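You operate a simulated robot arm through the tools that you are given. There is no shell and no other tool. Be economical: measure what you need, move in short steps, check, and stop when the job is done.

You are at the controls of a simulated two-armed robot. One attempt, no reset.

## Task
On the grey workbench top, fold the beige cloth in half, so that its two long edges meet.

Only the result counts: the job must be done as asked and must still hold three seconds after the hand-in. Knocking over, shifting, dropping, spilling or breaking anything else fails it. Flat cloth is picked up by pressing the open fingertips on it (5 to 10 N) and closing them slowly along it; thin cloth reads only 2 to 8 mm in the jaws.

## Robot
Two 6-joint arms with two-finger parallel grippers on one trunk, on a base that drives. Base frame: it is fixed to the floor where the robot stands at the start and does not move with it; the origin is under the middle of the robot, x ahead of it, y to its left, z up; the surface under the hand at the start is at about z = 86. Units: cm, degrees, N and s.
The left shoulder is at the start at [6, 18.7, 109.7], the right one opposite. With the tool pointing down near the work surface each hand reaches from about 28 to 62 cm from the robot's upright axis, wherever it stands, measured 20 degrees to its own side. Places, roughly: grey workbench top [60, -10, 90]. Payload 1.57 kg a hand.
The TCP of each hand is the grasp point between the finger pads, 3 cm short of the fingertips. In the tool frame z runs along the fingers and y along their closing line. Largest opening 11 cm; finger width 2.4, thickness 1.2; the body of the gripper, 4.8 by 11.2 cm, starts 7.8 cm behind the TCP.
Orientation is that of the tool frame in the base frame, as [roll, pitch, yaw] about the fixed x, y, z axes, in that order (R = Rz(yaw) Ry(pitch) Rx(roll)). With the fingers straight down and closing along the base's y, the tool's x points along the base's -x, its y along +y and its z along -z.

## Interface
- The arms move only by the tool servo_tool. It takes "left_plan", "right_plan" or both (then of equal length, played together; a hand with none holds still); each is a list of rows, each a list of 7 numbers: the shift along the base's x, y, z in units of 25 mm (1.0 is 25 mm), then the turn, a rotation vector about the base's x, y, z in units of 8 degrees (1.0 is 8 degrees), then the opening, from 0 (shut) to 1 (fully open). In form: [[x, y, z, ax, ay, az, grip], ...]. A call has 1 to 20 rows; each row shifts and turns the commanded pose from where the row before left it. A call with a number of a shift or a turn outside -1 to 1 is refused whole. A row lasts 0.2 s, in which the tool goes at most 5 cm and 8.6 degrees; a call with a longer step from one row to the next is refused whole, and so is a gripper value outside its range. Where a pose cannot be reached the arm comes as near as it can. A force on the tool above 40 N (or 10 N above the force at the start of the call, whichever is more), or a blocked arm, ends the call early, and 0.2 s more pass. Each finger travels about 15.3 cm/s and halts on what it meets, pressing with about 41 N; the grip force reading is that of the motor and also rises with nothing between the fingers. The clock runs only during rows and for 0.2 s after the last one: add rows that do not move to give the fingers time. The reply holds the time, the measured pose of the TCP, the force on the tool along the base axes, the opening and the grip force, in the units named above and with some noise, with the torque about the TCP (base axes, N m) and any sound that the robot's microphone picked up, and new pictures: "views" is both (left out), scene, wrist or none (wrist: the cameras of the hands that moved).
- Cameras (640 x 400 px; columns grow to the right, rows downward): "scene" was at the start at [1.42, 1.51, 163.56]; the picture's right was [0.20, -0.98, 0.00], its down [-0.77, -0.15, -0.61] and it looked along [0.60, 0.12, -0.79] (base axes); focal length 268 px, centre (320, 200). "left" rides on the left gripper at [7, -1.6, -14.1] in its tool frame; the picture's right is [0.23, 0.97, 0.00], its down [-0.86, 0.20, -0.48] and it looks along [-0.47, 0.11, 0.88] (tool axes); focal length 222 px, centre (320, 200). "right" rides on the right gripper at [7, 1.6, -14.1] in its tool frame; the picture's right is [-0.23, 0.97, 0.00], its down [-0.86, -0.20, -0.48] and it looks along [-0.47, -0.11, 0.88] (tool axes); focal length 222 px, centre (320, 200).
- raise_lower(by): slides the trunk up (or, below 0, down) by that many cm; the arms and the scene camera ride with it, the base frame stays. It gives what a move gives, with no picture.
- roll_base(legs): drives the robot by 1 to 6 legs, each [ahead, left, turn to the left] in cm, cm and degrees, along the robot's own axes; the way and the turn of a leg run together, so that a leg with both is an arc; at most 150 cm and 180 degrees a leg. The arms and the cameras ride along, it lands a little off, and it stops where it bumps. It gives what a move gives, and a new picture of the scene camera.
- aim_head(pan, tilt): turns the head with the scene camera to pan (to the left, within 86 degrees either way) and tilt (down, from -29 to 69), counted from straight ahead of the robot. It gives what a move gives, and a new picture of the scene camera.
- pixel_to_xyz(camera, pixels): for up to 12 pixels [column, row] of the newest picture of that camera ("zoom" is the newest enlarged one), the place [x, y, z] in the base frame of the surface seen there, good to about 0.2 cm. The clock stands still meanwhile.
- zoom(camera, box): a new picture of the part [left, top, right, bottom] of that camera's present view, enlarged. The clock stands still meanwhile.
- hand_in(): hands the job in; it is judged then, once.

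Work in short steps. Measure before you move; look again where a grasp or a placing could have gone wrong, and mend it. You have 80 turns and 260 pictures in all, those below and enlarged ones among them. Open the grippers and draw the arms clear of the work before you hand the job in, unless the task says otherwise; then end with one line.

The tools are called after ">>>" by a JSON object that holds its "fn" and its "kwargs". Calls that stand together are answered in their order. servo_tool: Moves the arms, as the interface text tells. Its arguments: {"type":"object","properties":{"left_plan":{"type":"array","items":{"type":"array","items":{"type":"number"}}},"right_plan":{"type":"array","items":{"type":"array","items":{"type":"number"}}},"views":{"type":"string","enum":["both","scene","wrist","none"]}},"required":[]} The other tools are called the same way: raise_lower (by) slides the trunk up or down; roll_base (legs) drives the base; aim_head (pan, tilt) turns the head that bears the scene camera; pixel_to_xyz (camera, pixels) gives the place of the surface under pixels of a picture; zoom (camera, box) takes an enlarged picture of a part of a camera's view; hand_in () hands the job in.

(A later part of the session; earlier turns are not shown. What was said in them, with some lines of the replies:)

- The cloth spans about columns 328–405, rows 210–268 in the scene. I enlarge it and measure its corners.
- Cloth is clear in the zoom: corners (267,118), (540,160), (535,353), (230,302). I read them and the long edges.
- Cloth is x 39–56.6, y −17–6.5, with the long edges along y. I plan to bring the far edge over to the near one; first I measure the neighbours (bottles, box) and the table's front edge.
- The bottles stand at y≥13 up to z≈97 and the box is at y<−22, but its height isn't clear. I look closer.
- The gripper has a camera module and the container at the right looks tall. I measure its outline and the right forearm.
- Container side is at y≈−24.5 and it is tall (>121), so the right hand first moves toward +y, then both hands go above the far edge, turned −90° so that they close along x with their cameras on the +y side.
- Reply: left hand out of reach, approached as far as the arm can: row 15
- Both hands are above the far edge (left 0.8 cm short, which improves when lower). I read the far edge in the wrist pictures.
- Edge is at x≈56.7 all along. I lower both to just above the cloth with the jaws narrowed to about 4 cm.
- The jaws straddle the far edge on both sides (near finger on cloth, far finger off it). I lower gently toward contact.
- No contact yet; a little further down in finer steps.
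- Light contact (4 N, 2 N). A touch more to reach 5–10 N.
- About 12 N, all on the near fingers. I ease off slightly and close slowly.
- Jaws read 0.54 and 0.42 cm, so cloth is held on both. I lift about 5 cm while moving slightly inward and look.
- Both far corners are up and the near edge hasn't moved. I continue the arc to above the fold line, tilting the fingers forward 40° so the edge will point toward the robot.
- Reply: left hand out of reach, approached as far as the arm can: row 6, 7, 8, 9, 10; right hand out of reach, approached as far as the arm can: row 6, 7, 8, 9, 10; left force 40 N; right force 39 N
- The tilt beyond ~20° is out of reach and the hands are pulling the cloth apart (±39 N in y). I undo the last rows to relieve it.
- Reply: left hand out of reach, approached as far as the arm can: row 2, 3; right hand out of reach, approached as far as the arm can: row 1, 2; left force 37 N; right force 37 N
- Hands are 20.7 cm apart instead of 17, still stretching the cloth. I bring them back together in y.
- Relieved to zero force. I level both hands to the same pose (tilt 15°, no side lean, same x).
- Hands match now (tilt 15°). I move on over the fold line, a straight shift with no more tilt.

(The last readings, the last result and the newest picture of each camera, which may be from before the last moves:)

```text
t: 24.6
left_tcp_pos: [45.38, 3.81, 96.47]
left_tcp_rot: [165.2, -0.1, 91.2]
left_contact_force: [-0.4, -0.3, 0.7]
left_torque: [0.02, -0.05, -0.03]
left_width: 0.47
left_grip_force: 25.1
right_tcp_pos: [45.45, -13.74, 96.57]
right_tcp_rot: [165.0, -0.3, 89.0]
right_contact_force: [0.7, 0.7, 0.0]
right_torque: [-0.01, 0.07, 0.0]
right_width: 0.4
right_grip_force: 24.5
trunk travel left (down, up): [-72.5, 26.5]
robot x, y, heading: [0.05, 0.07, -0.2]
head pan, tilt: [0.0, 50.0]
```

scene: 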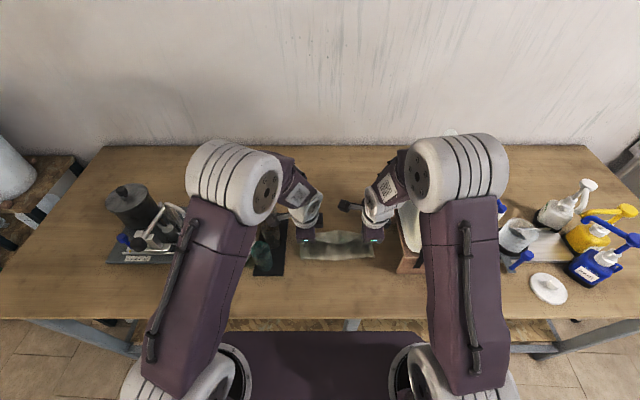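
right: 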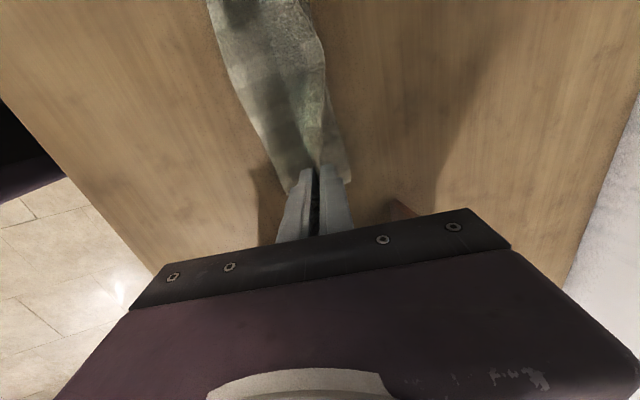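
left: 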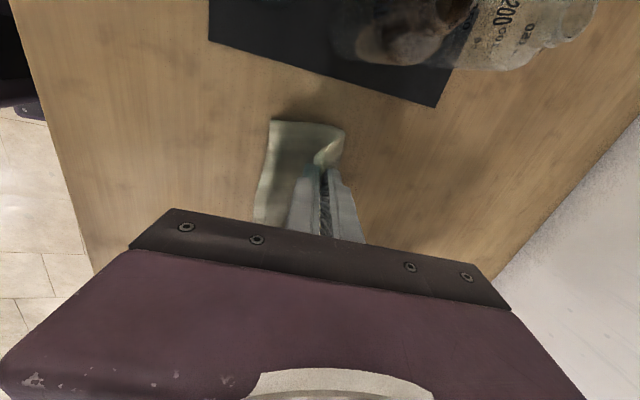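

Going well. I move on to just above the near edge and look for alignment.

>>> {"fn": "servo_tool", "kwargs": {"left_plan": [[-0.32, 0, -0.06, 0, 0, 0, 0], [-0.32, 0, -0.1, 0, 0, 0, 0], [-0.32, 0, -0.15, 0, 0, 0, 0], [-0.32, 0, -0.2, 0, 0, 0, 0], [-0.32, 0, -0.25, 0, 0, 0, 0], [-0.32, 0, -0.3, 0, 0, 0, 0], [0, 0, 0, 0, 0, 0, 0]], "right_plan": [[-0.32, 0, -0.06, 0, 0, 0, 0], [-0.32, 0, -0.1, 0, 0, 0, 0], [-0.32, 0, -0.15, 0, 0, 0, 0], [-0.32, 0, -0.2, 0, 0, 0, 0], [-0.32, 0, -0.25, 0, 0, 0, 0], [-0.32, 0, -0.3, 0, 0, 0, 0], [0, 0, 0, 0, 0, 0, 0]], "views": "both"}}

>>> {"fn": "zoom", "kwargs": {"camera": "scene", "box": [240, 170, 420, 280]}}

```text
t: 26.2
left_tcp_pos: [40.69, 3.74, 93.86]
left_tcp_rot: [165.2, -0.1, 91.3]
left_contact_force: [-0.1, 0.1, -0.2]
left_torque: [0.01, -0.04, -0.05]
left_width: 0.46
left_grip_force: 25.5
right_tcp_pos: [41.17, -13.65, 94.39]
right_tcp_rot: [165.2, -0.2, 89.0]
right_contact_force: [-0.7, 0.2, 0.4]
right_torque: [-0.03, 0.03, 0.05]
right_width: 0.4
right_grip_force: 24.7
right hand out of reach, approached as far as the arm can: row 6
trunk travel left (down, up): [-72.5, 26.5]
robot x, y, heading: [0.31, -0.14, 0.2]
head pan, tilt: [0.0, 50.0]
```

scene: 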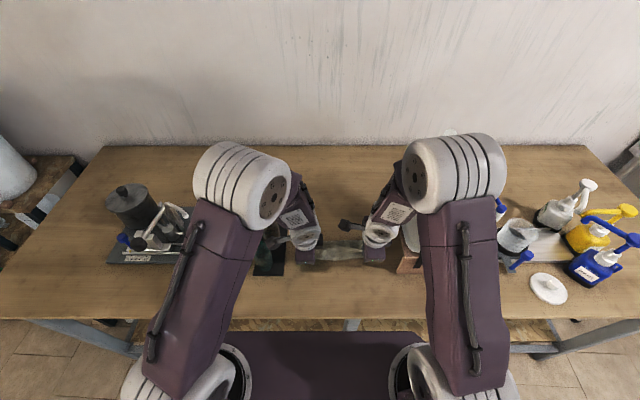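
right: 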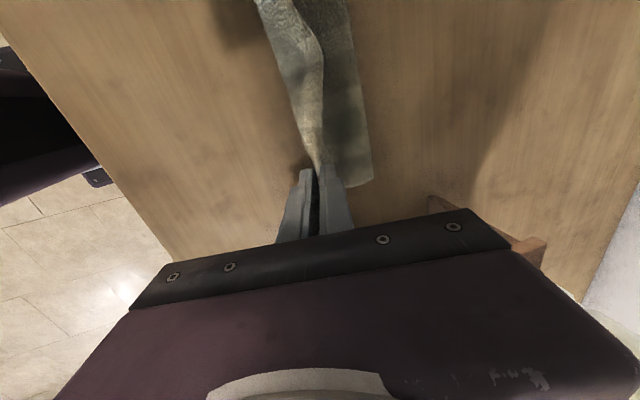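
left: 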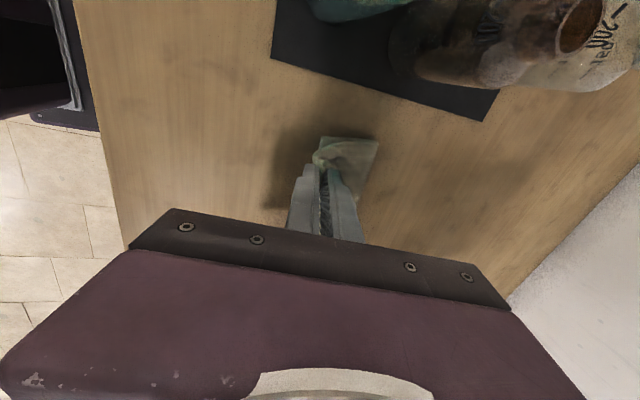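

```text
3.56 times, centred on (330, 225) of scene
```

zoom: 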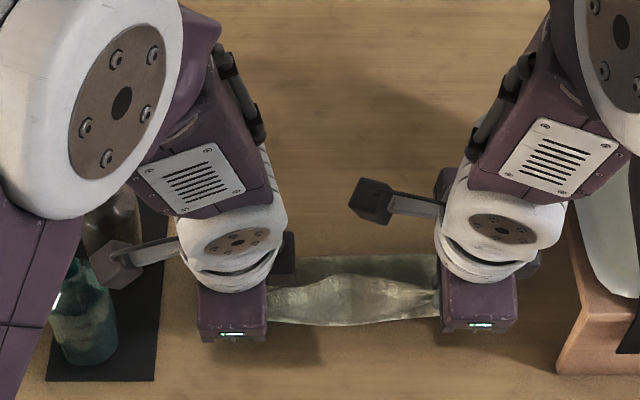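

Near the arm's inner limit here (right row 6 short). I move the hands back out 5 cm along the arc, then I'll roll the base back to complete the move with room to spare.

>>> {"fn": "servo_tool", "kwargs": {"left_plan": [[0.35, 0, 0.15, 0, 0, 0, 0], [0.35, 0, 0.15, 0, 0, 0, 0], [0.35, 0, 0.1, 0, 0, 0, 0], [0.35, 0, 0.1, 0, 0, 0, 0], [0.35, 0, 0.1, 0, 0, 0, 0], [0.35, 0, 0.1, 0, 0, 0, 0], [0, 0, 0, 0, 0, 0, 0]], "right_plan": [[0.33, 0, 0.12, 0, 0, 0, 0], [0.33, 0, 0.1, 0, 0, 0, 0], [0.33, 0, 0.1, 0, 0, 0, 0], [0.33, 0, 0.1, 0, 0, 0, 0], [0.33, 0, 0.1, 0, 0, 0, 0], [0.33, 0, 0.1, 0, 0, 0, 0], [0, 0, 0, 0, 0, 0, 0]], "views": "none"}}

>>> {"fn": "roll_base", "kwargs": {"legs": [[-6, 0, 0]]}}

```text
t: 27.8
left_tcp_pos: [45.94, 3.78, 95.54]
left_tcp_rot: [165.2, -0.1, 91.3]
left_contact_force: [0.3, 0.0, 0.1]
left_torque: [0.0, -0.05, -0.03]
left_width: 0.48
left_grip_force: 25.3
right_tcp_pos: [46.01, -13.79, 95.91]
right_tcp_rot: [165.0, -0.3, 89.1]
right_contact_force: [-1.1, 0.2, -0.9]
right_torque: [-0.02, 0.06, 0.02]
right_width: 0.38
right_grip_force: 24.2
trunk travel left (down, up): [-72.5, 26.5]
robot x, y, heading: [0.35, -0.26, 0.1]
head pan, tilt: [0.0, 50.0]
```

```text
t: 28.8
left_tcp_pos: [40.21, 3.86, 95.54]
left_tcp_rot: [165.3, -0.1, 91.3]
left_contact_force: [1.6, -0.1, 0.1]
left_torque: [0.01, 0.0, 0.02]
left_width: 0.49
left_grip_force: 25.4
right_tcp_pos: [40.16, -13.76, 95.74]
right_tcp_rot: [165.2, -0.3, 89.0]
right_contact_force: [0.5, -1.2, -1.1]
right_torque: [0.0, 0.07, 0.04]
right_width: 0.39
right_grip_force: 24.8
trunk travel left (down, up): [-72.5, 26.5]
robot x, y, heading: [-5.97, -0.02, 0.0]
head pan, tilt: [0.0, 50.0]
```

scene: 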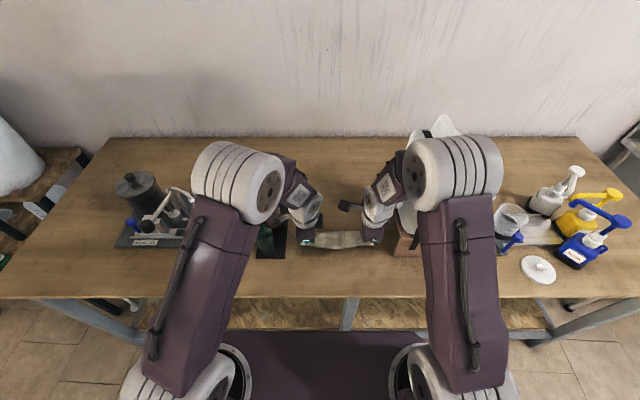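

Tips are now at x≈41, z≈92.7. I look at where the bottom layer's near edge is.

>>> {"fn": "zoom", "kwargs": {"camera": "scene", "box": [270, 200, 410, 270]}}

>>> {"fn": "zoom", "kwargs": {"camera": "left", "box": [200, 60, 440, 240]}}

>>> {"fn": "zoom", "kwargs": {"camera": "right", "box": [180, 0, 420, 220]}}

```text
4.57 times, centred on (340, 235) of scene
```

zoom: 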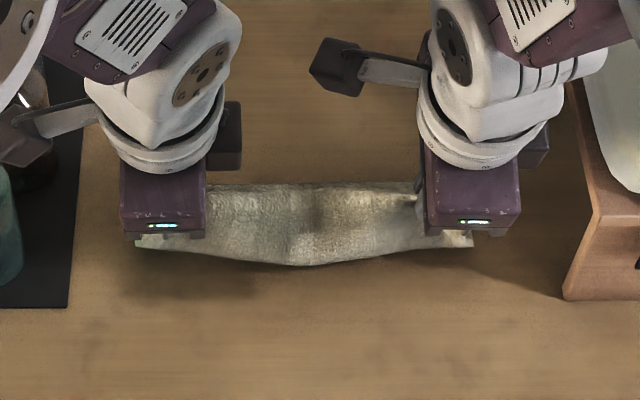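

```text
2.22 times, centred on (320, 150) of left
```

zoom: 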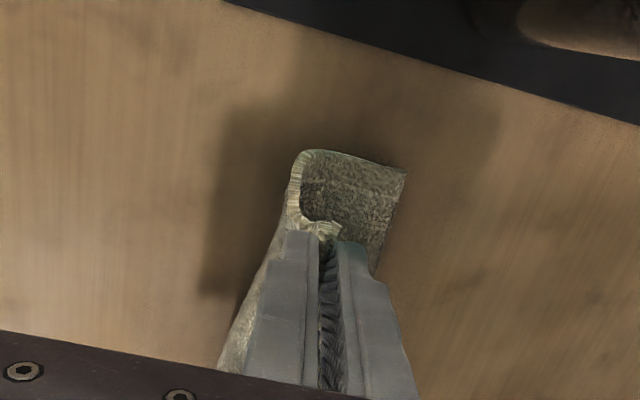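

```text
1.82 times, centred on (300, 110) of right
```

zoom: 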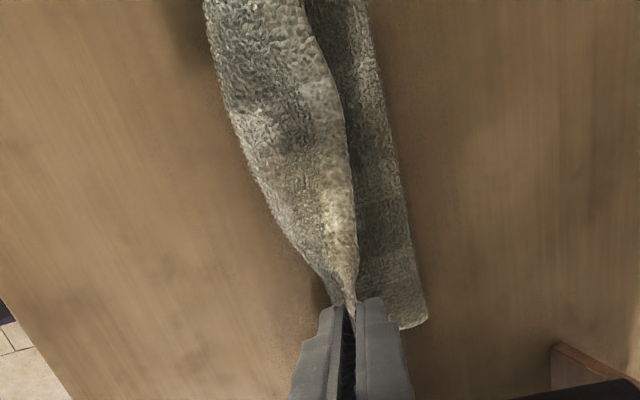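

The lying part looks odd; I measure its points to see which edge is where.

>>> {"fn": "pixel_to_xyz", "kwargs": {"camera": "left", "pixels": [[357, 137], [335, 133], [314, 130], [309, 145], [350, 160], [346, 175], [335, 150], [325, 155]]}}

>>> {"fn": "pixel_to_xyz", "kwargs": {"camera": "zoom", "pixels": [[425, 315], [400, 200], [370, 30], [405, 322], [380, 290], [330, 200], [270, 100], [250, 160], [340, 260], [225, 90]]}}

>>> {"fn": "pixel_to_xyz", "kwargs": {"camera": "scene", "pixels": [[330, 242], [335, 256], [310, 254], [365, 252], [340, 243], [320, 248]]}}

```text
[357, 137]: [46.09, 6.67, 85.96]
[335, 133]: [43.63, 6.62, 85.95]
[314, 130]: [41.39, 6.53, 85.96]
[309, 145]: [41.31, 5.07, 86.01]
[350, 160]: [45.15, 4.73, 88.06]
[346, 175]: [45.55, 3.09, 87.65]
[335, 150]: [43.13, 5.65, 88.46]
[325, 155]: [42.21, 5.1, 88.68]
```

```text
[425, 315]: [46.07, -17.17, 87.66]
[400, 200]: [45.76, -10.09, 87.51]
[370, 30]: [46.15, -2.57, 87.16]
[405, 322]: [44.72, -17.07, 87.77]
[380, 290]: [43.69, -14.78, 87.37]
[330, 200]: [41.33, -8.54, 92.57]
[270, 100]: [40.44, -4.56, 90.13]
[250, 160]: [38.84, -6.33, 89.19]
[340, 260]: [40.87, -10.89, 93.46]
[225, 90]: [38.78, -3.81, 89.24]
```

```text
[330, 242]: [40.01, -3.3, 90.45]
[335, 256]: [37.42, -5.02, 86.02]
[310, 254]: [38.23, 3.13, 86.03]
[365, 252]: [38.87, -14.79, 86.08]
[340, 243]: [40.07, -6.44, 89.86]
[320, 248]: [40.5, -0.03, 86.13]
```

Fold crest is at x≈46 and the top layer is held up from it to the tips. I lower the hands ~3 cm and look closely at the near edges.

>>> {"fn": "servo_tool", "kwargs": {"left_plan": [[-0.05, 0, -0.3, 0, 0, 0, 0], [-0.05, 0, -0.3, 0, 0, 0, 0], [0, 0, -0.3, 0, 0, 0, 0], [0, 0, -0.3, 0, 0, 0, 0], [0, 0, 0, 0, 0, 0, 0]], "right_plan": [[-0.05, 0, -0.34, 0, 0, 0, 0], [-0.05, 0, -0.34, 0, 0, 0, 0], [0, 0, -0.34, 0, 0, 0, 0], [0, 0, -0.34, 0, 0, 0, 0], [0, 0, 0, 0, 0, 0, 0]], "views": "wrist"}}

>>> {"fn": "zoom", "kwargs": {"camera": "scene", "box": [285, 210, 395, 270]}}

```text
t: 30.0
left_tcp_pos: [39.75, 3.74, 92.61]
left_tcp_rot: [165.1, -0.1, 91.4]
left_contact_force: [-0.4, -0.7, -0.5]
left_torque: [0.01, -0.08, -0.02]
left_width: 0.48
left_grip_force: 25.2
right_tcp_pos: [39.72, -13.74, 92.57]
right_tcp_rot: [165.0, -0.3, 89.0]
right_contact_force: [-1.0, -0.4, 0.2]
right_torque: [-0.02, 0.07, -0.01]
right_width: 0.39
right_grip_force: 25.0
trunk travel left (down, up): [-72.5, 26.5]
robot x, y, heading: [-6.17, -0.3, -0.2]
head pan, tilt: [0.0, 50.0]
```

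right: 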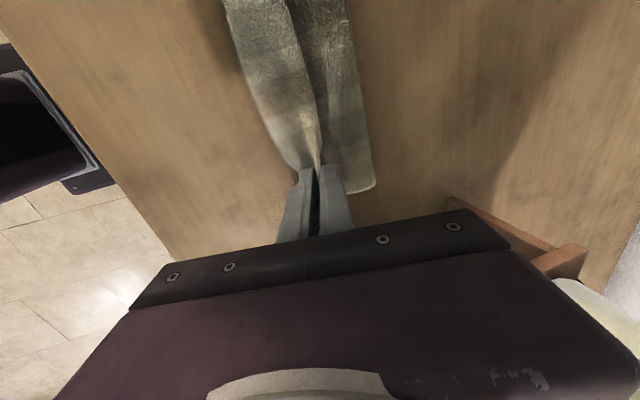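
left: 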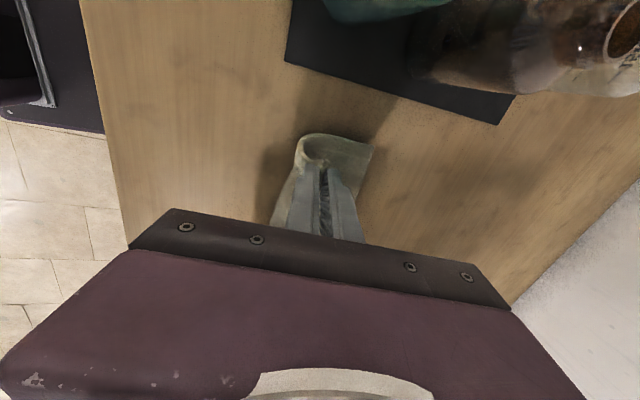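

```text
5.82 times, centred on (340, 240) of scene
```

zoom: 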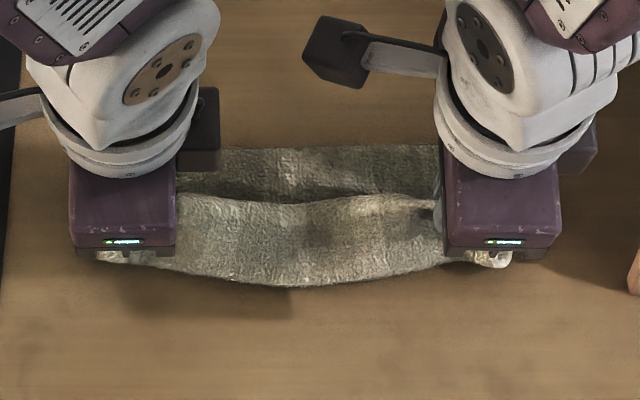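

The edge between hands shows a bulge drooping toward the robot and the fold has crept to x≈46: there was slack. I go back up over the fold line at full radius to pull it taut and see the bottom edge.

>>> {"fn": "servo_tool", "kwargs": {"left_plan": [[0.15, 0, 0.3, 0, 0, 0, 0], [0.15, 0, 0.3, 0, 0, 0, 0], [0.15, 0, 0.3, 0, 0, 0, 0], [0.15, 0, 0.3, 0, 0, 0, 0], [0.25, 0, 0.15, 0, 0, 0, 0], [0.25, 0, 0.15, 0, 0, 0, 0], [0.25, 0, 0.15, 0, 0, 0, 0], [0.25, 0, 0.15, 0, 0, 0, 0], [0.28, 0, 0.06, 0, 0, 0, 0], [0.28, 0, 0.06, 0, 0, 0, 0], [0.28, 0, 0.06, 0, 0, 0, 0], [0.28, 0, 0.06, 0, 0, 0, 0], [0.28, 0, 0.06, 0, 0, 0, 0], [0, 0, 0, 0, 0, 0, 0]], "right_plan": [[0.15, 0, 0.3, 0, 0, 0, 0], [0.15, 0, 0.3, 0, 0, 0, 0], [0.15, 0, 0.3, 0, 0, 0, 0], [0.15, 0, 0.3, 0, 0, 0, 0], [0.25, 0, 0.15, 0, 0, 0, 0], [0.25, 0, 0.15, 0, 0, 0, 0], [0.25, 0, 0.15, 0, 0, 0, 0], [0.25, 0, 0.15, 0, 0, 0, 0], [0.28, 0, 0.06, 0, 0, 0, 0], [0.28, 0, 0.06, 0, 0, 0, 0], [0.28, 0, 0.06, 0, 0, 0, 0], [0.28, 0, 0.06, 0, 0, 0, 0], [0.28, 0, 0.06, 0, 0, 0, 0], [0, 0, 0, 0, 0, 0, 0]], "views": "both"}}

>>> {"fn": "zoom", "kwargs": {"camera": "scene", "box": [270, 190, 410, 270]}}

```text
t: 33.0
left_tcp_pos: [47.26, 3.78, 97.89]
left_tcp_rot: [165.3, -0.2, 91.4]
left_contact_force: [0.9, -0.6, -0.5]
left_torque: [0.03, -0.06, 0.01]
left_width: 0.47
left_grip_force: 24.9
right_tcp_pos: [47.37, -13.77, 97.93]
right_tcp_rot: [164.9, -0.3, 89.0]
right_contact_force: [0.2, 0.1, -0.6]
right_torque: [-0.01, 0.05, 0.05]
right_width: 0.36
right_grip_force: 24.2
trunk travel left (down, up): [-72.5, 26.5]
robot x, y, heading: [-6.18, -0.18, -0.1]
head pan, tilt: [0.0, 50.0]
```

scene: 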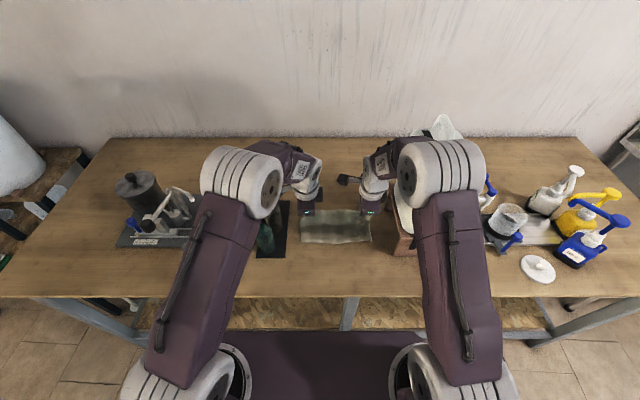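
right: 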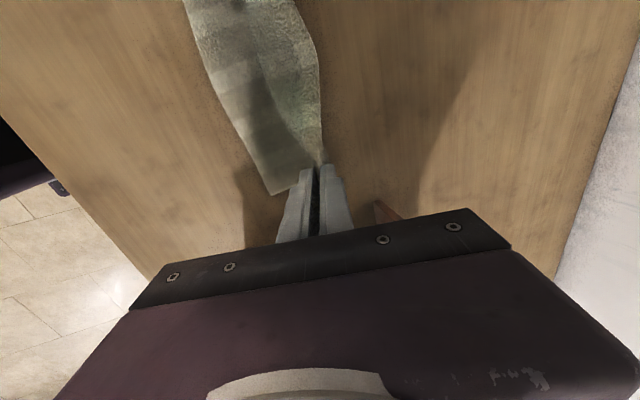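
left: 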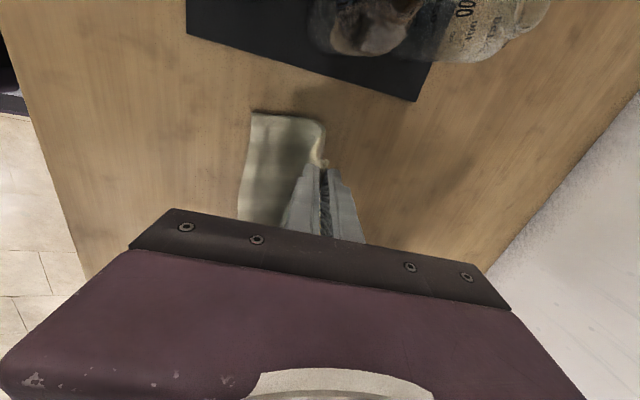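

```text
4.57 times, centred on (340, 230) of scene
```

zoom: 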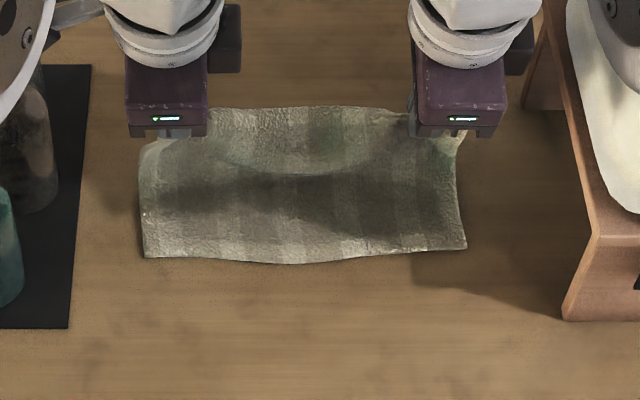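

Clear now: bottom layer with near edge at zoom row ~257. I measure it and the raised sheet.

>>> {"fn": "pixel_to_xyz", "kwargs": {"camera": "zoom", "pixels": [[148, 255], [220, 258], [290, 260], [380, 252], [462, 245], [142, 160], [300, 175], [300, 140], [300, 112], [455, 150], [180, 133], [300, 220]]}}

>>> {"fn": "pixel_to_xyz", "kwargs": {"camera": "left", "pixels": [[253, 114], [285, 117], [318, 124], [322, 140], [318, 160], [265, 160], [300, 150]]}}

>>> {"fn": "zoom", "kwargs": {"camera": "left", "box": [220, 80, 400, 240]}}

```text
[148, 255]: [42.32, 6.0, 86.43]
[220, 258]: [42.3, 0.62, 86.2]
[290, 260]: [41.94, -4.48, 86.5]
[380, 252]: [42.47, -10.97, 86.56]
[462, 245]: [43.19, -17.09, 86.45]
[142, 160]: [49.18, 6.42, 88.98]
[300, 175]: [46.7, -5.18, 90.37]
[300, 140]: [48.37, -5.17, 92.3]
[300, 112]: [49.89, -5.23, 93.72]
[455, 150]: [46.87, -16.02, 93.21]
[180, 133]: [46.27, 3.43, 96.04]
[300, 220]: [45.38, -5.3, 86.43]
```

```text
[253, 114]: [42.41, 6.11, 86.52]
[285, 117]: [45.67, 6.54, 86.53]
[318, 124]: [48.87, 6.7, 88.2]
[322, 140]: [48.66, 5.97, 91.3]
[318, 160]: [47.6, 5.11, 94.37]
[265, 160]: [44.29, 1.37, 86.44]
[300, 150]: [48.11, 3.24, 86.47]
```

```text
2.50 times, centred on (310, 160) of left
```

zoom: 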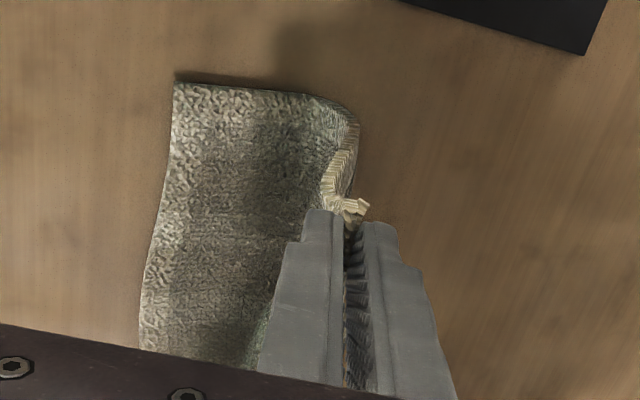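

The cloth got dragged: near edge is now at x≈42.3 (left) to 43.2 (right), so the fold line belongs at ≈51.2. I move the tips above that line at about 6.3 cm height and check that the bottom layer lies flat.

>>> {"fn": "servo_tool", "kwargs": {"left_plan": [[0.211, 0, -0.147, 0, 0, 0, 0], [0.211, 0, -0.147, 0, 0, 0, 0], [0.211, 0, -0.147, 0, 0, 0, 0], [0.211, 0, -0.147, 0, 0, 0, 0], [0.211, 0, -0.147, 0, 0, 0, 0], [0.211, 0, -0.147, 0, 0, 0, 0], [0, 0, 0, 0, 0, 0, 0]], "right_plan": [[0.23, 0, -0.147, 0, 0, 0, 0], [0.23, 0, -0.147, 0, 0, 0, 0], [0.23, 0, -0.147, 0, 0, 0, 0], [0.23, 0, -0.147, 0, 0, 0, 0], [0.23, 0, -0.147, 0, 0, 0, 0], [0.23, 0, -0.147, 0, 0, 0, 0], [0, 0, 0, 0, 0, 0, 0]], "views": "wrist"}}

>>> {"fn": "zoom", "kwargs": {"camera": "scene", "box": [270, 190, 410, 270]}}

```text
t: 34.6
left_tcp_pos: [50.43, 3.81, 95.75]
left_tcp_rot: [165.2, -0.1, 91.3]
left_contact_force: [0.0, 0.0, 0.1]
left_torque: [0.05, -0.03, -0.03]
left_width: 0.49
left_grip_force: 24.8
right_tcp_pos: [50.74, -13.71, 95.61]
right_tcp_rot: [165.0, -0.2, 89.0]
right_contact_force: [0.9, 0.8, 0.3]
right_torque: [0.02, 0.04, 0.01]
right_width: 0.42
right_grip_force: 24.9
trunk travel left (down, up): [-72.5, 26.5]
robot x, y, heading: [-6.07, -0.3, -0.1]
head pan, tilt: [0.0, 50.0]
```

right: 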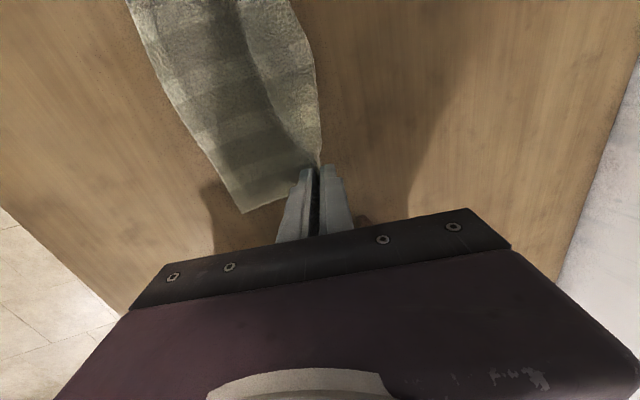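
left: 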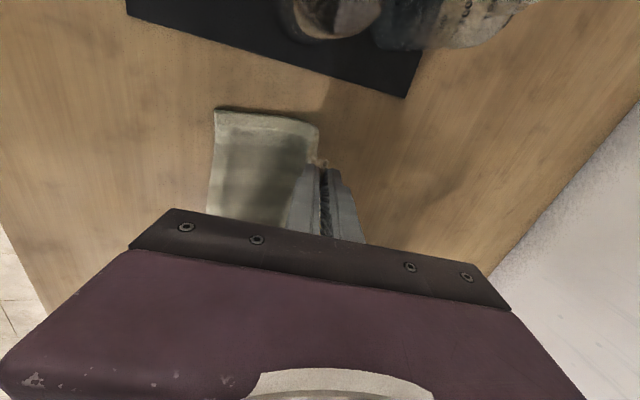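

```text
4.57 times, centred on (340, 230) of scene
```

zoom: 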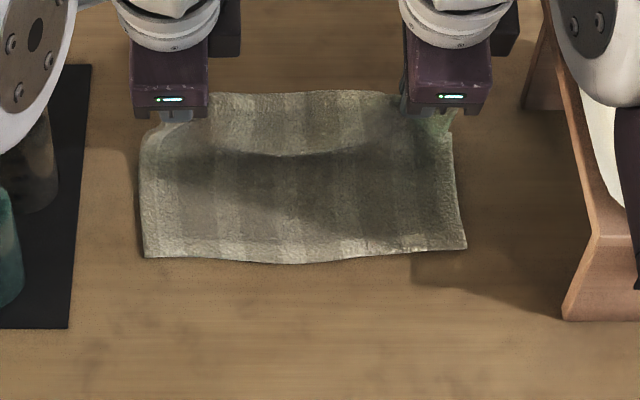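

Bottom layer is flat and unmoved. I now sweep the arc (radius ~6.3 about x≈51.3) down to just above the lower layer.

>>> {"fn": "servo_tool", "kwargs": {"left_plan": [[-0.27, 0, -0.065, 0, 0, 0, 0], [-0.27, 0, -0.065, 0, 0, 0, 0], [-0.27, 0, -0.065, 0, 0, 0, 0], [-0.27, 0, -0.065, 0, 0, 0, 0], [-0.28, 0, -0.213, 0, 0, 0, 0], [-0.28, 0, -0.213, 0, 0, 0, 0], [-0.28, 0, -0.213, 0, 0, 0, 0], [-0.173, 0, -0.253, 0, 0, 0, 0], [-0.173, 0, -0.253, 0, 0, 0, 0], [-0.173, 0, -0.253, 0, 0, 0, 0], [0, 0, 0, 0, 0, 0, 0]], "right_plan": [[-0.27, 0, -0.065, 0, 0, 0, 0], [-0.27, 0, -0.065, 0, 0, 0, 0], [-0.27, 0, -0.065, 0, 0, 0, 0], [-0.27, 0, -0.065, 0, 0, 0, 0], [-0.28, 0, -0.213, 0, 0, 0, 0], [-0.28, 0, -0.213, 0, 0, 0, 0], [-0.28, 0, -0.213, 0, 0, 0, 0], [-0.173, 0, -0.253, 0, 0, 0, 0], [-0.173, 0, -0.253, 0, 0, 0, 0], [-0.173, 0, -0.253, 0, 0, 0, 0], [0, 0, 0, 0, 0, 0, 0]], "views": "wrist"}}

>>> {"fn": "zoom", "kwargs": {"camera": "scene", "box": [270, 190, 410, 270]}}

>>> {"fn": "zoom", "kwargs": {"camera": "left", "box": [220, 80, 400, 240]}}

```text
t: 37.0
left_tcp_pos: [44.24, 3.8, 91.46]
left_tcp_rot: [165.2, -0.1, 91.3]
left_contact_force: [0.3, 0.0, -0.6]
left_torque: [0.0, -0.06, -0.06]
left_width: 0.48
left_grip_force: 25.9
right_tcp_pos: [44.65, -13.77, 91.5]
right_tcp_rot: [165.0, -0.3, 89.0]
right_contact_force: [1.0, 0.2, 1.2]
right_torque: [-0.06, 0.07, -0.03]
right_width: 0.35
right_grip_force: 24.8
trunk travel left (down, up): [-72.5, 26.5]
robot x, y, heading: [-5.83, -0.02, 0.0]
head pan, tilt: [0.0, 50.0]
```

right: 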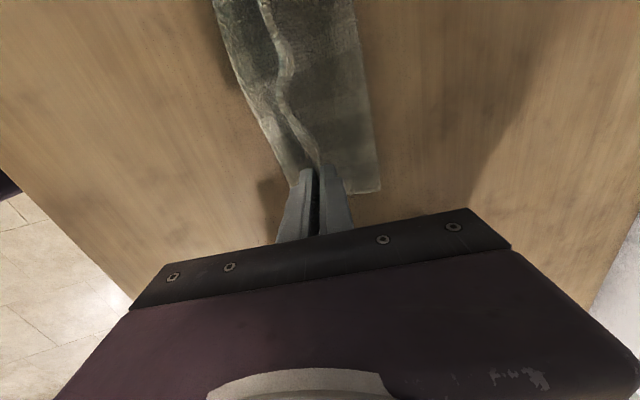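
left: 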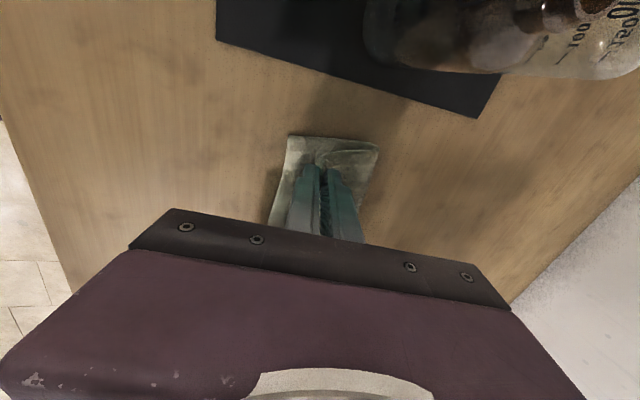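

```text
4.57 times, centred on (340, 230) of scene
```

zoom: 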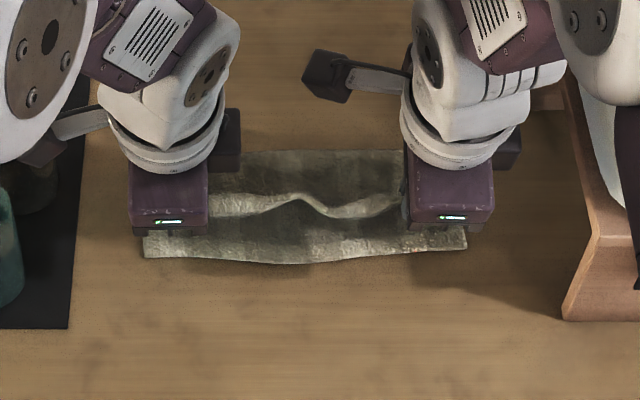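

```text
2.50 times, centred on (310, 160) of left
```

zoom: 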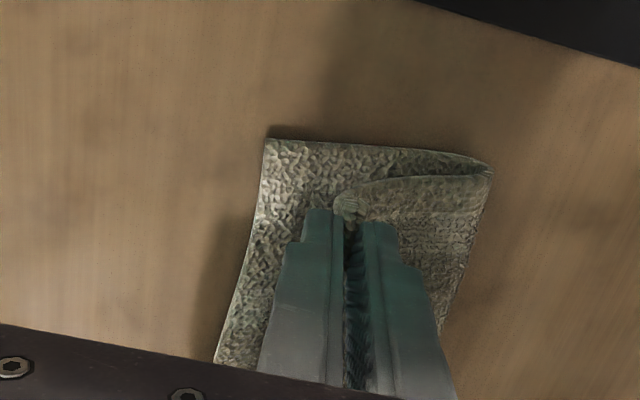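

A clean fold now. I measure the fold, the near edge and the top edge.

>>> {"fn": "pixel_to_xyz", "kwargs": {"camera": "zoom", "pixels": [[268, 142], [245, 240], [488, 170], [465, 250], [370, 190], [345, 195], [420, 180], [300, 180]]}}

>>> {"fn": "pixel_to_xyz", "kwargs": {"camera": "scene", "pixels": [[303, 245], [320, 246], [340, 247], [360, 245], [371, 243], [330, 223], [350, 223], [335, 233], [322, 235], [350, 236], [335, 240]]}}

>>> {"fn": "zoom", "kwargs": {"camera": "right", "box": [200, 0, 400, 220]}}

```text
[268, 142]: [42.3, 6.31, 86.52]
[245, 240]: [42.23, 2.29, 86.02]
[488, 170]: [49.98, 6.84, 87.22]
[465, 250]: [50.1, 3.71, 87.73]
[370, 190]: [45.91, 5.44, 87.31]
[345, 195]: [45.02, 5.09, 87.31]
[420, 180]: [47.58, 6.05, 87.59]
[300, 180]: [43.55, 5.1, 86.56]
```

```text
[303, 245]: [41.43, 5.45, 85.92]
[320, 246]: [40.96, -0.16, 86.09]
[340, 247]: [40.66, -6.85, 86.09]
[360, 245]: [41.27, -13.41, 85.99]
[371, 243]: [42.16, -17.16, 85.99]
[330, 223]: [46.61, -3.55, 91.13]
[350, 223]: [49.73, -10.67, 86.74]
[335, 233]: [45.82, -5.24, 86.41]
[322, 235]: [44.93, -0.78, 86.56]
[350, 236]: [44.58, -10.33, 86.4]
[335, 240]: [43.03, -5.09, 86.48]
```

```text
1.82 times, centred on (300, 110) of right
```

zoom: 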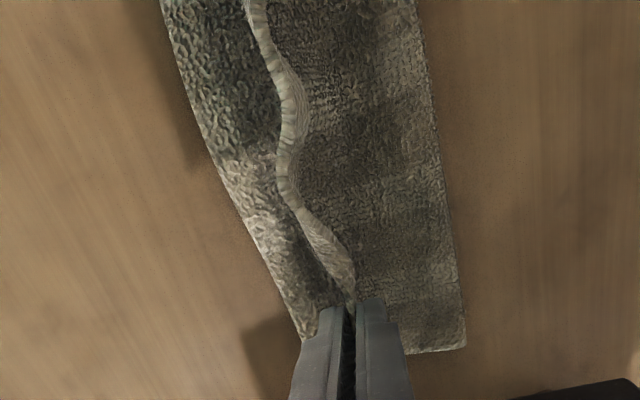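

Bottom layer spans x 42.2–50.1; the top edge stands upright in the jaws at x≈45. I lower 1 cm, then open a little while rising slightly to release it.

>>> {"fn": "servo_tool", "kwargs": {"left_plan": [[-0.04, 0, -0.2, 0, 0, 0, 0], [-0.04, 0, -0.2, 0, 0, 0, 0], [0, 0, 0, 0, 0, 0, 0], [0, 0, 0.02, 0, 0, 0, 0.05], [0, 0, 0.03, 0, 0, 0, 0.1], [0, 0, 0.03, 0, 0, 0, 0.15], [0, 0, 0.03, 0, 0, 0, 0.2], [0, 0, 0.03, 0, 0, 0, 0.25], [0, 0, 0, 0, 0, 0, 0.25]], "right_plan": [[-0.06, 0, -0.2, 0, 0, 0, 0], [-0.06, 0, -0.2, 0, 0, 0, 0], [0, 0, 0, 0, 0, 0, 0], [0, 0, 0.02, 0, 0, 0, 0.05], [0, 0, 0.03, 0, 0, 0, 0.1], [0, 0, 0.03, 0, 0, 0, 0.15], [0, 0, 0.03, 0, 0, 0, 0.2], [0, 0, 0.03, 0, 0, 0, 0.25], [0, 0, 0, 0, 0, 0, 0.25]], "views": "wrist"}}

>>> {"fn": "zoom", "kwargs": {"camera": "scene", "box": [270, 190, 410, 270]}}

>>> {"fn": "zoom", "kwargs": {"camera": "left", "box": [220, 80, 400, 240]}}

```text
t: 39.0
left_tcp_pos: [44.02, 3.74, 90.89]
left_tcp_rot: [165.2, -0.1, 91.3]
left_contact_force: [0.0, 0.2, 0.4]
left_torque: [0.02, -0.01, 0.0]
left_width: 2.76
left_grip_force: 0.2
right_tcp_pos: [44.42, -13.75, 90.89]
right_tcp_rot: [165.0, -0.3, 89.0]
right_contact_force: [0.8, 0.1, -0.4]
right_torque: [0.01, 0.02, 0.03]
right_width: 2.73
right_grip_force: 0.0
trunk travel left (down, up): [-72.5, 26.5]
robot x, y, heading: [-5.8, 0.35, -0.1]
head pan, tilt: [0.0, 50.0]
```

right: 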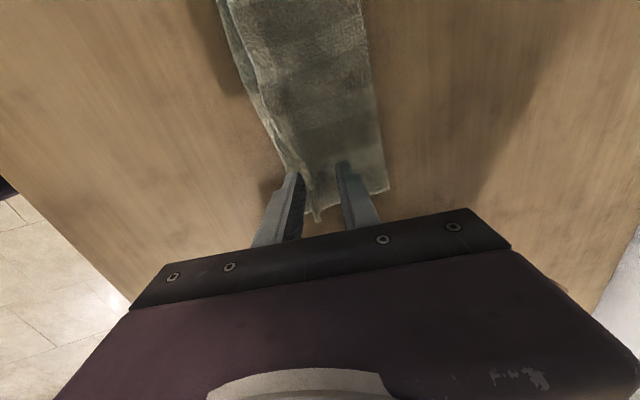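
left: 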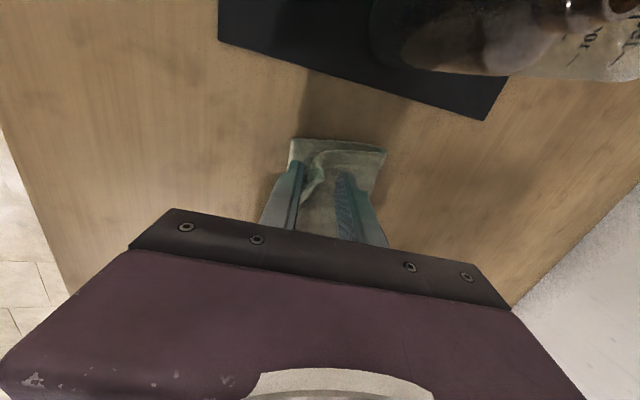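

```text
4.57 times, centred on (340, 230) of scene
```

zoom: 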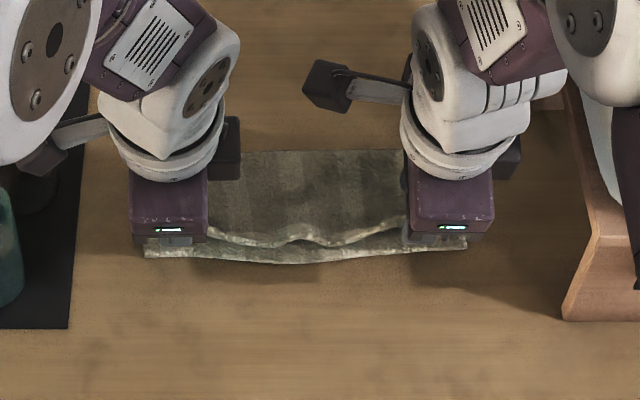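

```text
2.50 times, centred on (310, 160) of left
```

zoom: 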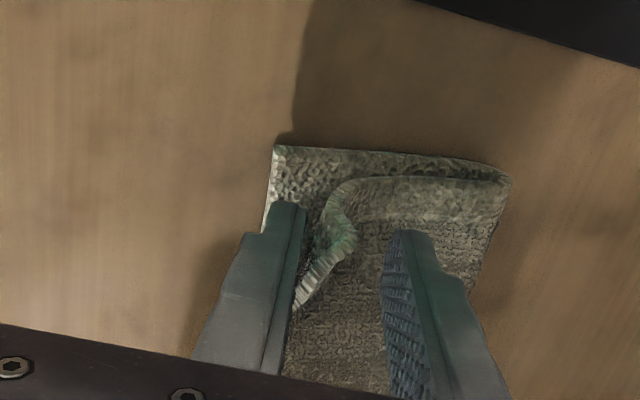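

The top edge laid itself over toward the near edge. I retract both hands along their finger axes.

>>> {"fn": "servo_tool", "kwargs": {"left_plan": [[-0.04, 0, 0.15, 0, 0, 0, 0.28], [-0.05, 0, 0.2, 0, 0, 0, 0.28], [-0.08, 0, 0.3, 0, 0, 0, 0.28], [-0.13, 0, 0.5, 0, 0, 0, 0.28], [-0.13, 0, 0.6, 0, 0, 0, 0.28], [0, 0, 0.9, 0, 0, 0, 0.28], [0, 0, 0.9, 0, 0, 0, 0.28], [0, 0, 0, 0, 0, 0, 0.28]], "right_plan": [[-0.04, 0, 0.15, 0, 0, 0, 0.28], [-0.05, 0, 0.2, 0, 0, 0, 0.28], [-0.08, 0, 0.3, 0, 0, 0, 0.28], [-0.13, 0, 0.5, 0, 0, 0, 0.28], [-0.13, 0, 0.6, 0, 0, 0, 0.28], [0, 0, 0.9, 0, 0, 0, 0.28], [0, 0, 0.9, 0, 0, 0, 0.28], [0, 0, 0, 0, 0, 0, 0.28]], "views": "both"}}

>>> {"fn": "zoom", "kwargs": {"camera": "scene", "box": [270, 190, 410, 270]}}

```text
t: 40.8
left_tcp_pos: [43.08, 3.68, 99.95]
left_tcp_rot: [165.2, -0.1, 91.3]
left_contact_force: [-0.2, -0.3, -0.4]
left_torque: [0.01, 0.01, -0.02]
left_width: 3.05
left_grip_force: 0.1
right_tcp_pos: [43.4, -13.67, 99.68]
right_tcp_rot: [165.0, -0.3, 88.9]
right_contact_force: [-0.3, -1.3, 0.9]
right_torque: [-0.03, 0.02, 0.01]
right_width: 3.09
right_grip_force: 0.0
trunk travel left (down, up): [-72.5, 26.5]
robot x, y, heading: [-5.73, -0.29, 0.3]
head pan, tilt: [0.0, 50.0]
```

scene: 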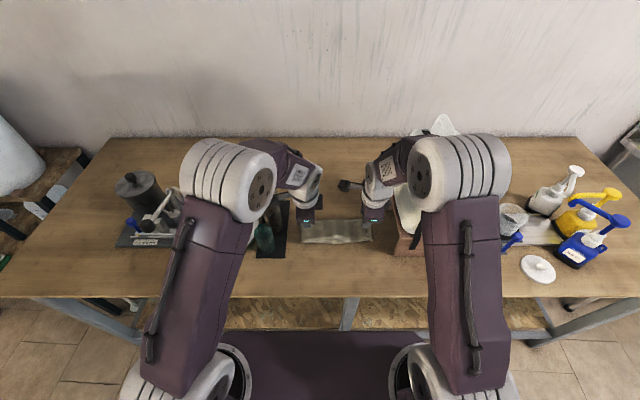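
right: 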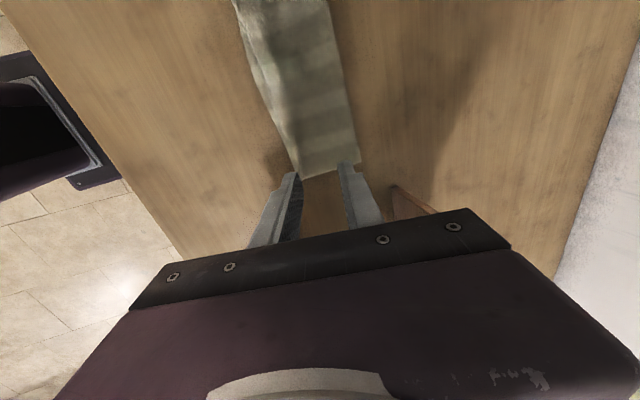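
left: 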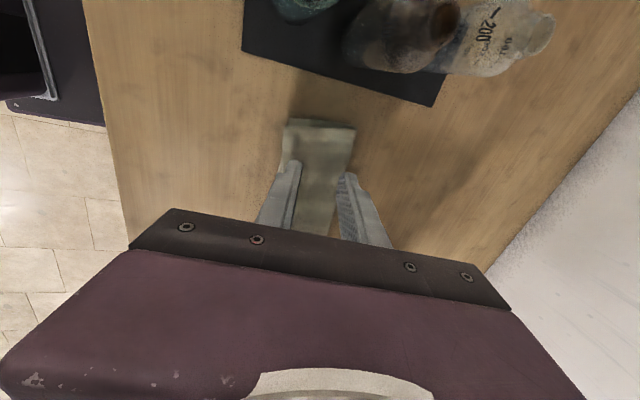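

```text
4.57 times, centred on (340, 230) of scene
```

zoom: 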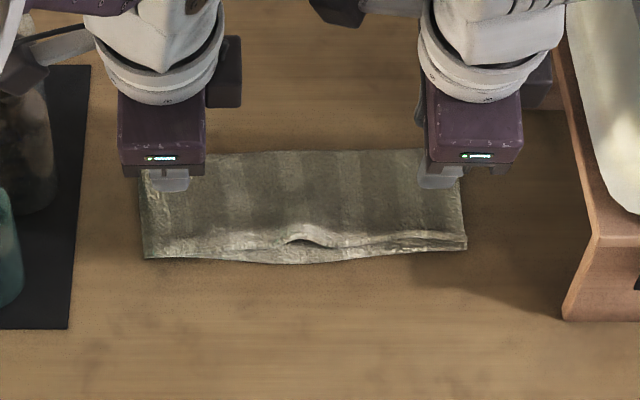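

Folded well; a small gap and ripple remain along the near edge. I zoom in and measure both edges.

>>> {"fn": "zoom", "kwargs": {"camera": "scene", "box": [295, 222, 380, 254]}}

>>> {"fn": "zoom", "kwargs": {"camera": "left", "box": [250, 100, 390, 210]}}

>>> {"fn": "zoom", "kwargs": {"camera": "right", "box": [200, 0, 400, 200]}}

```text
7.53 times, centred on (338, 238) of scene
```

zoom: 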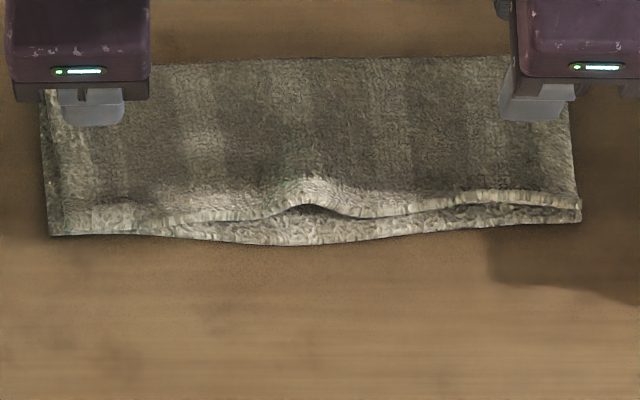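

```text
3.64 times, centred on (320, 155) of left
```

zoom: 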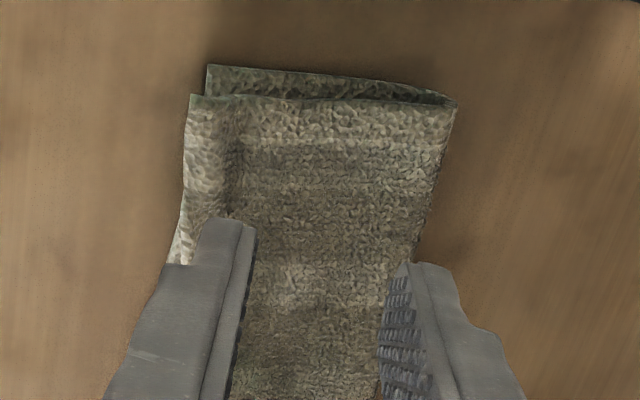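

```text
2.00 times, centred on (300, 100) of right
```

zoom: 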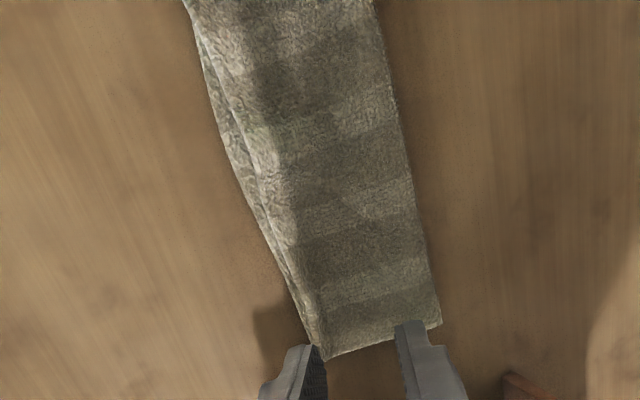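

I measure top-edge and bottom-edge positions along the near side.

>>> {"fn": "pixel_to_xyz", "kwargs": {"camera": "zoom", "pixels": [[307, 335], [318, 340], [245, 195], [262, 185], [215, 110], [228, 105], [200, 60], [215, 60], [438, 300], [410, 170]]}}

>>> {"fn": "pixel_to_xyz", "kwargs": {"camera": "scene", "pixels": [[302.5, 242], [309, 240], [318, 240], [318, 242], [327, 239], [328, 243], [336, 237], [337, 243], [347, 239], [348, 242], [359, 237], [360, 240]]}}

>>> {"fn": "pixel_to_xyz", "kwargs": {"camera": "left", "pixels": [[290, 119], [286, 127], [284, 140], [281, 160], [355, 128], [350, 150]]}}

```text
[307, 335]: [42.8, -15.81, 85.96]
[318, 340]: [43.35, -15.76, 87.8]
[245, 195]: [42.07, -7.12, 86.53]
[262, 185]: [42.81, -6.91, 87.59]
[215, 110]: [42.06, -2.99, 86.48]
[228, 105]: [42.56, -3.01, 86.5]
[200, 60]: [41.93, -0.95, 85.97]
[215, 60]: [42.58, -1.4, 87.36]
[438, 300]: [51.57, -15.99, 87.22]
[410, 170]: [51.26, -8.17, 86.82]
```

```text
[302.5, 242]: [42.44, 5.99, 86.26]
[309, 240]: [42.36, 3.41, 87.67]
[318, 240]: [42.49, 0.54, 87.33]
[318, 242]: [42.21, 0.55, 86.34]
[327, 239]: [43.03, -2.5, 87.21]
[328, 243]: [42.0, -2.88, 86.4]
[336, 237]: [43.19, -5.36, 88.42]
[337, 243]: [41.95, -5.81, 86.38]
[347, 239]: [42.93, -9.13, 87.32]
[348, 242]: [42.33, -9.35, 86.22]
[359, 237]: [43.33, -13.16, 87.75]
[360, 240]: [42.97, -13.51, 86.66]
```

```text
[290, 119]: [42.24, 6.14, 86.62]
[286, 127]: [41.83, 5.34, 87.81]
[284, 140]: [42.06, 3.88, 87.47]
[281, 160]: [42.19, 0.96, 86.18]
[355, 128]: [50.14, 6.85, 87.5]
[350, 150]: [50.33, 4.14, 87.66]
```

Edges meet within 0.3–1.2 cm along the whole length, good. I draw both arms clear upward and check that it holds.

>>> {"fn": "servo_tool", "kwargs": {"left_plan": [[0, 0, 0.6, 0, 0, 0, 0.28], [0, 0, 0.6, 0, 0, 0, 0.28], [0, 0, 0.6, 0, 0, 0, 0.5], [0, 0, 0.6, 0, 0, 0, 0.7], [0, 0, 0.6, 0, 0, 0, 1], [0, 0, 0, 0, 0, 0, 1], [0, 0, 0, 0, 0, 0, 1]], "right_plan": [[0, 0, 0.6, 0, 0, 0, 0.28], [0, 0, 0.6, 0, 0, 0, 0.28], [0, 0, 0.6, 0, 0, 0, 0.5], [0, 0, 0.6, 0, 0, 0, 0.7], [0, 0, 0.6, 0, 0, 0, 1], [0, 0, 0, 0, 0, 0, 1], [0, 0, 0, 0, 0, 0, 1]], "views": "both"}}

>>> {"fn": "zoom", "kwargs": {"camera": "scene", "box": [285, 210, 395, 260]}}

```text
t: 42.4
left_tcp_pos: [43.01, 3.83, 107.3]
left_tcp_rot: [165.2, 0.0, 91.3]
left_contact_force: [-0.3, 0.3, 0.0]
left_torque: [-0.01, -0.01, 0.01]
left_width: 11.03
left_grip_force: 0.1
right_tcp_pos: [43.28, -13.64, 107.25]
right_tcp_rot: [165.0, -0.3, 88.9]
right_contact_force: [0.1, -0.1, 0.1]
right_torque: [0.02, 0.01, 0.0]
right_width: 10.98
right_grip_force: 0.0
trunk travel left (down, up): [-72.5, 26.5]
robot x, y, heading: [-6.09, -0.46, -0.2]
head pan, tilt: [0.0, 50.0]
```

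scene: 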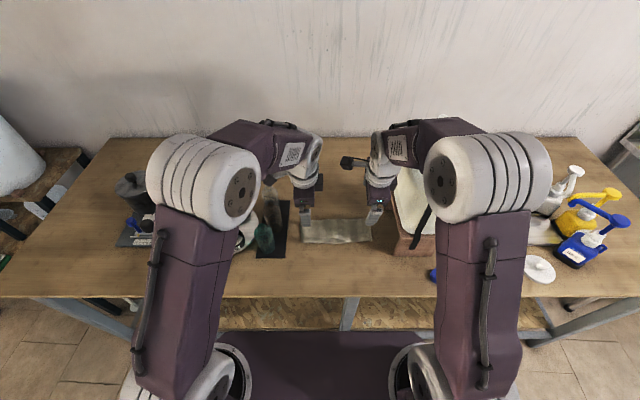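
right: 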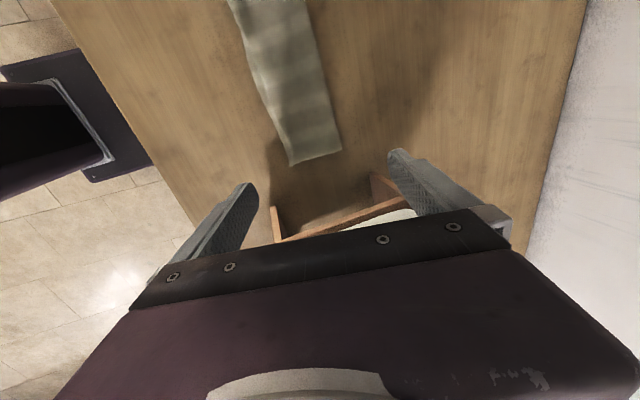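
left: 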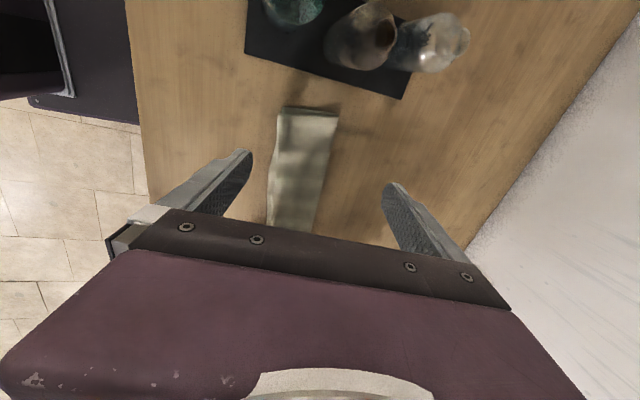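

```text
5.82 times, centred on (340, 235) of scene
```

zoom: 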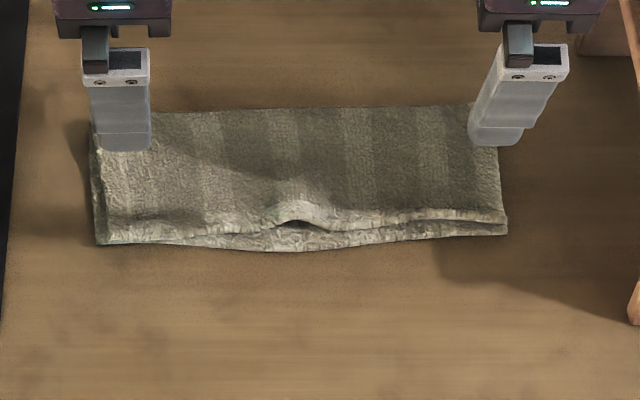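

The fold is holding and the neighbours are untouched. I roll back a little to take the arms clear of the cloth.

>>> {"fn": "roll_base", "kwargs": {"legs": [[-14, 0, 0]]}}

>>> {"fn": "zoom", "kwargs": {"camera": "scene", "box": [260, 160, 420, 260]}}

```text
t: 43.7
left_tcp_pos: [29.09, 3.9, 107.12]
left_tcp_rot: [165.3, -0.2, 91.4]
left_contact_force: [1.3, 0.2, -0.4]
left_torque: [0.03, 0.0, 0.0]
left_width: 10.97
left_grip_force: 0.0
right_tcp_pos: [29.38, -13.63, 107.18]
right_tcp_rot: [165.0, -0.3, 89.2]
right_contact_force: [-0.1, 0.4, -0.7]
right_torque: [-0.02, -0.01, -0.01]
right_width: 10.98
right_grip_force: 0.0
trunk travel left (down, up): [-72.5, 26.5]
robot x, y, heading: [-20.53, 0.41, 0.1]
head pan, tilt: [0.0, 50.0]
```

scene: 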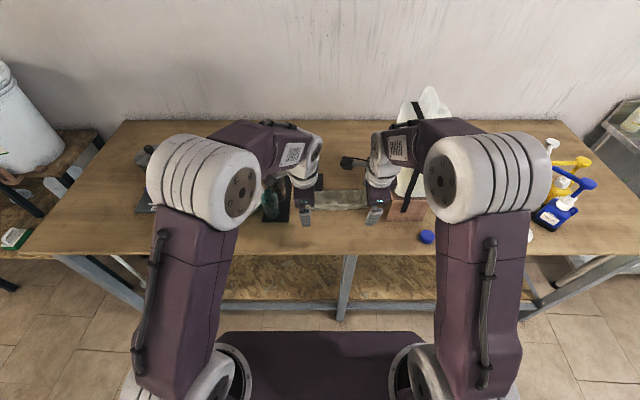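

```text
4.00 times, centred on (340, 210) of scene
```

zoom: 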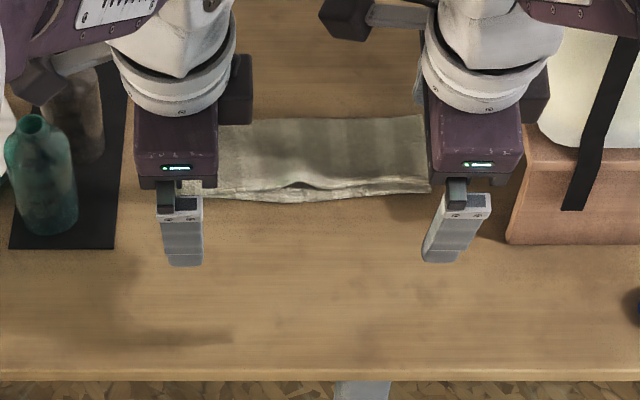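

The cloth lies folded, the grippers are open and the arms are clear; handing in.

>>> {"fn": "hand_in", "kwargs": {}}

```text
The job is handed in.
```

The beige cloth is folded in half and handed in: its two long edges meet within about 0.3 to 1.2 cm, widest at a small hump in the middle. The whole cloth ended up about 3 cm further from the robot than where it started, and nothing else on the bench appeared disturbed.
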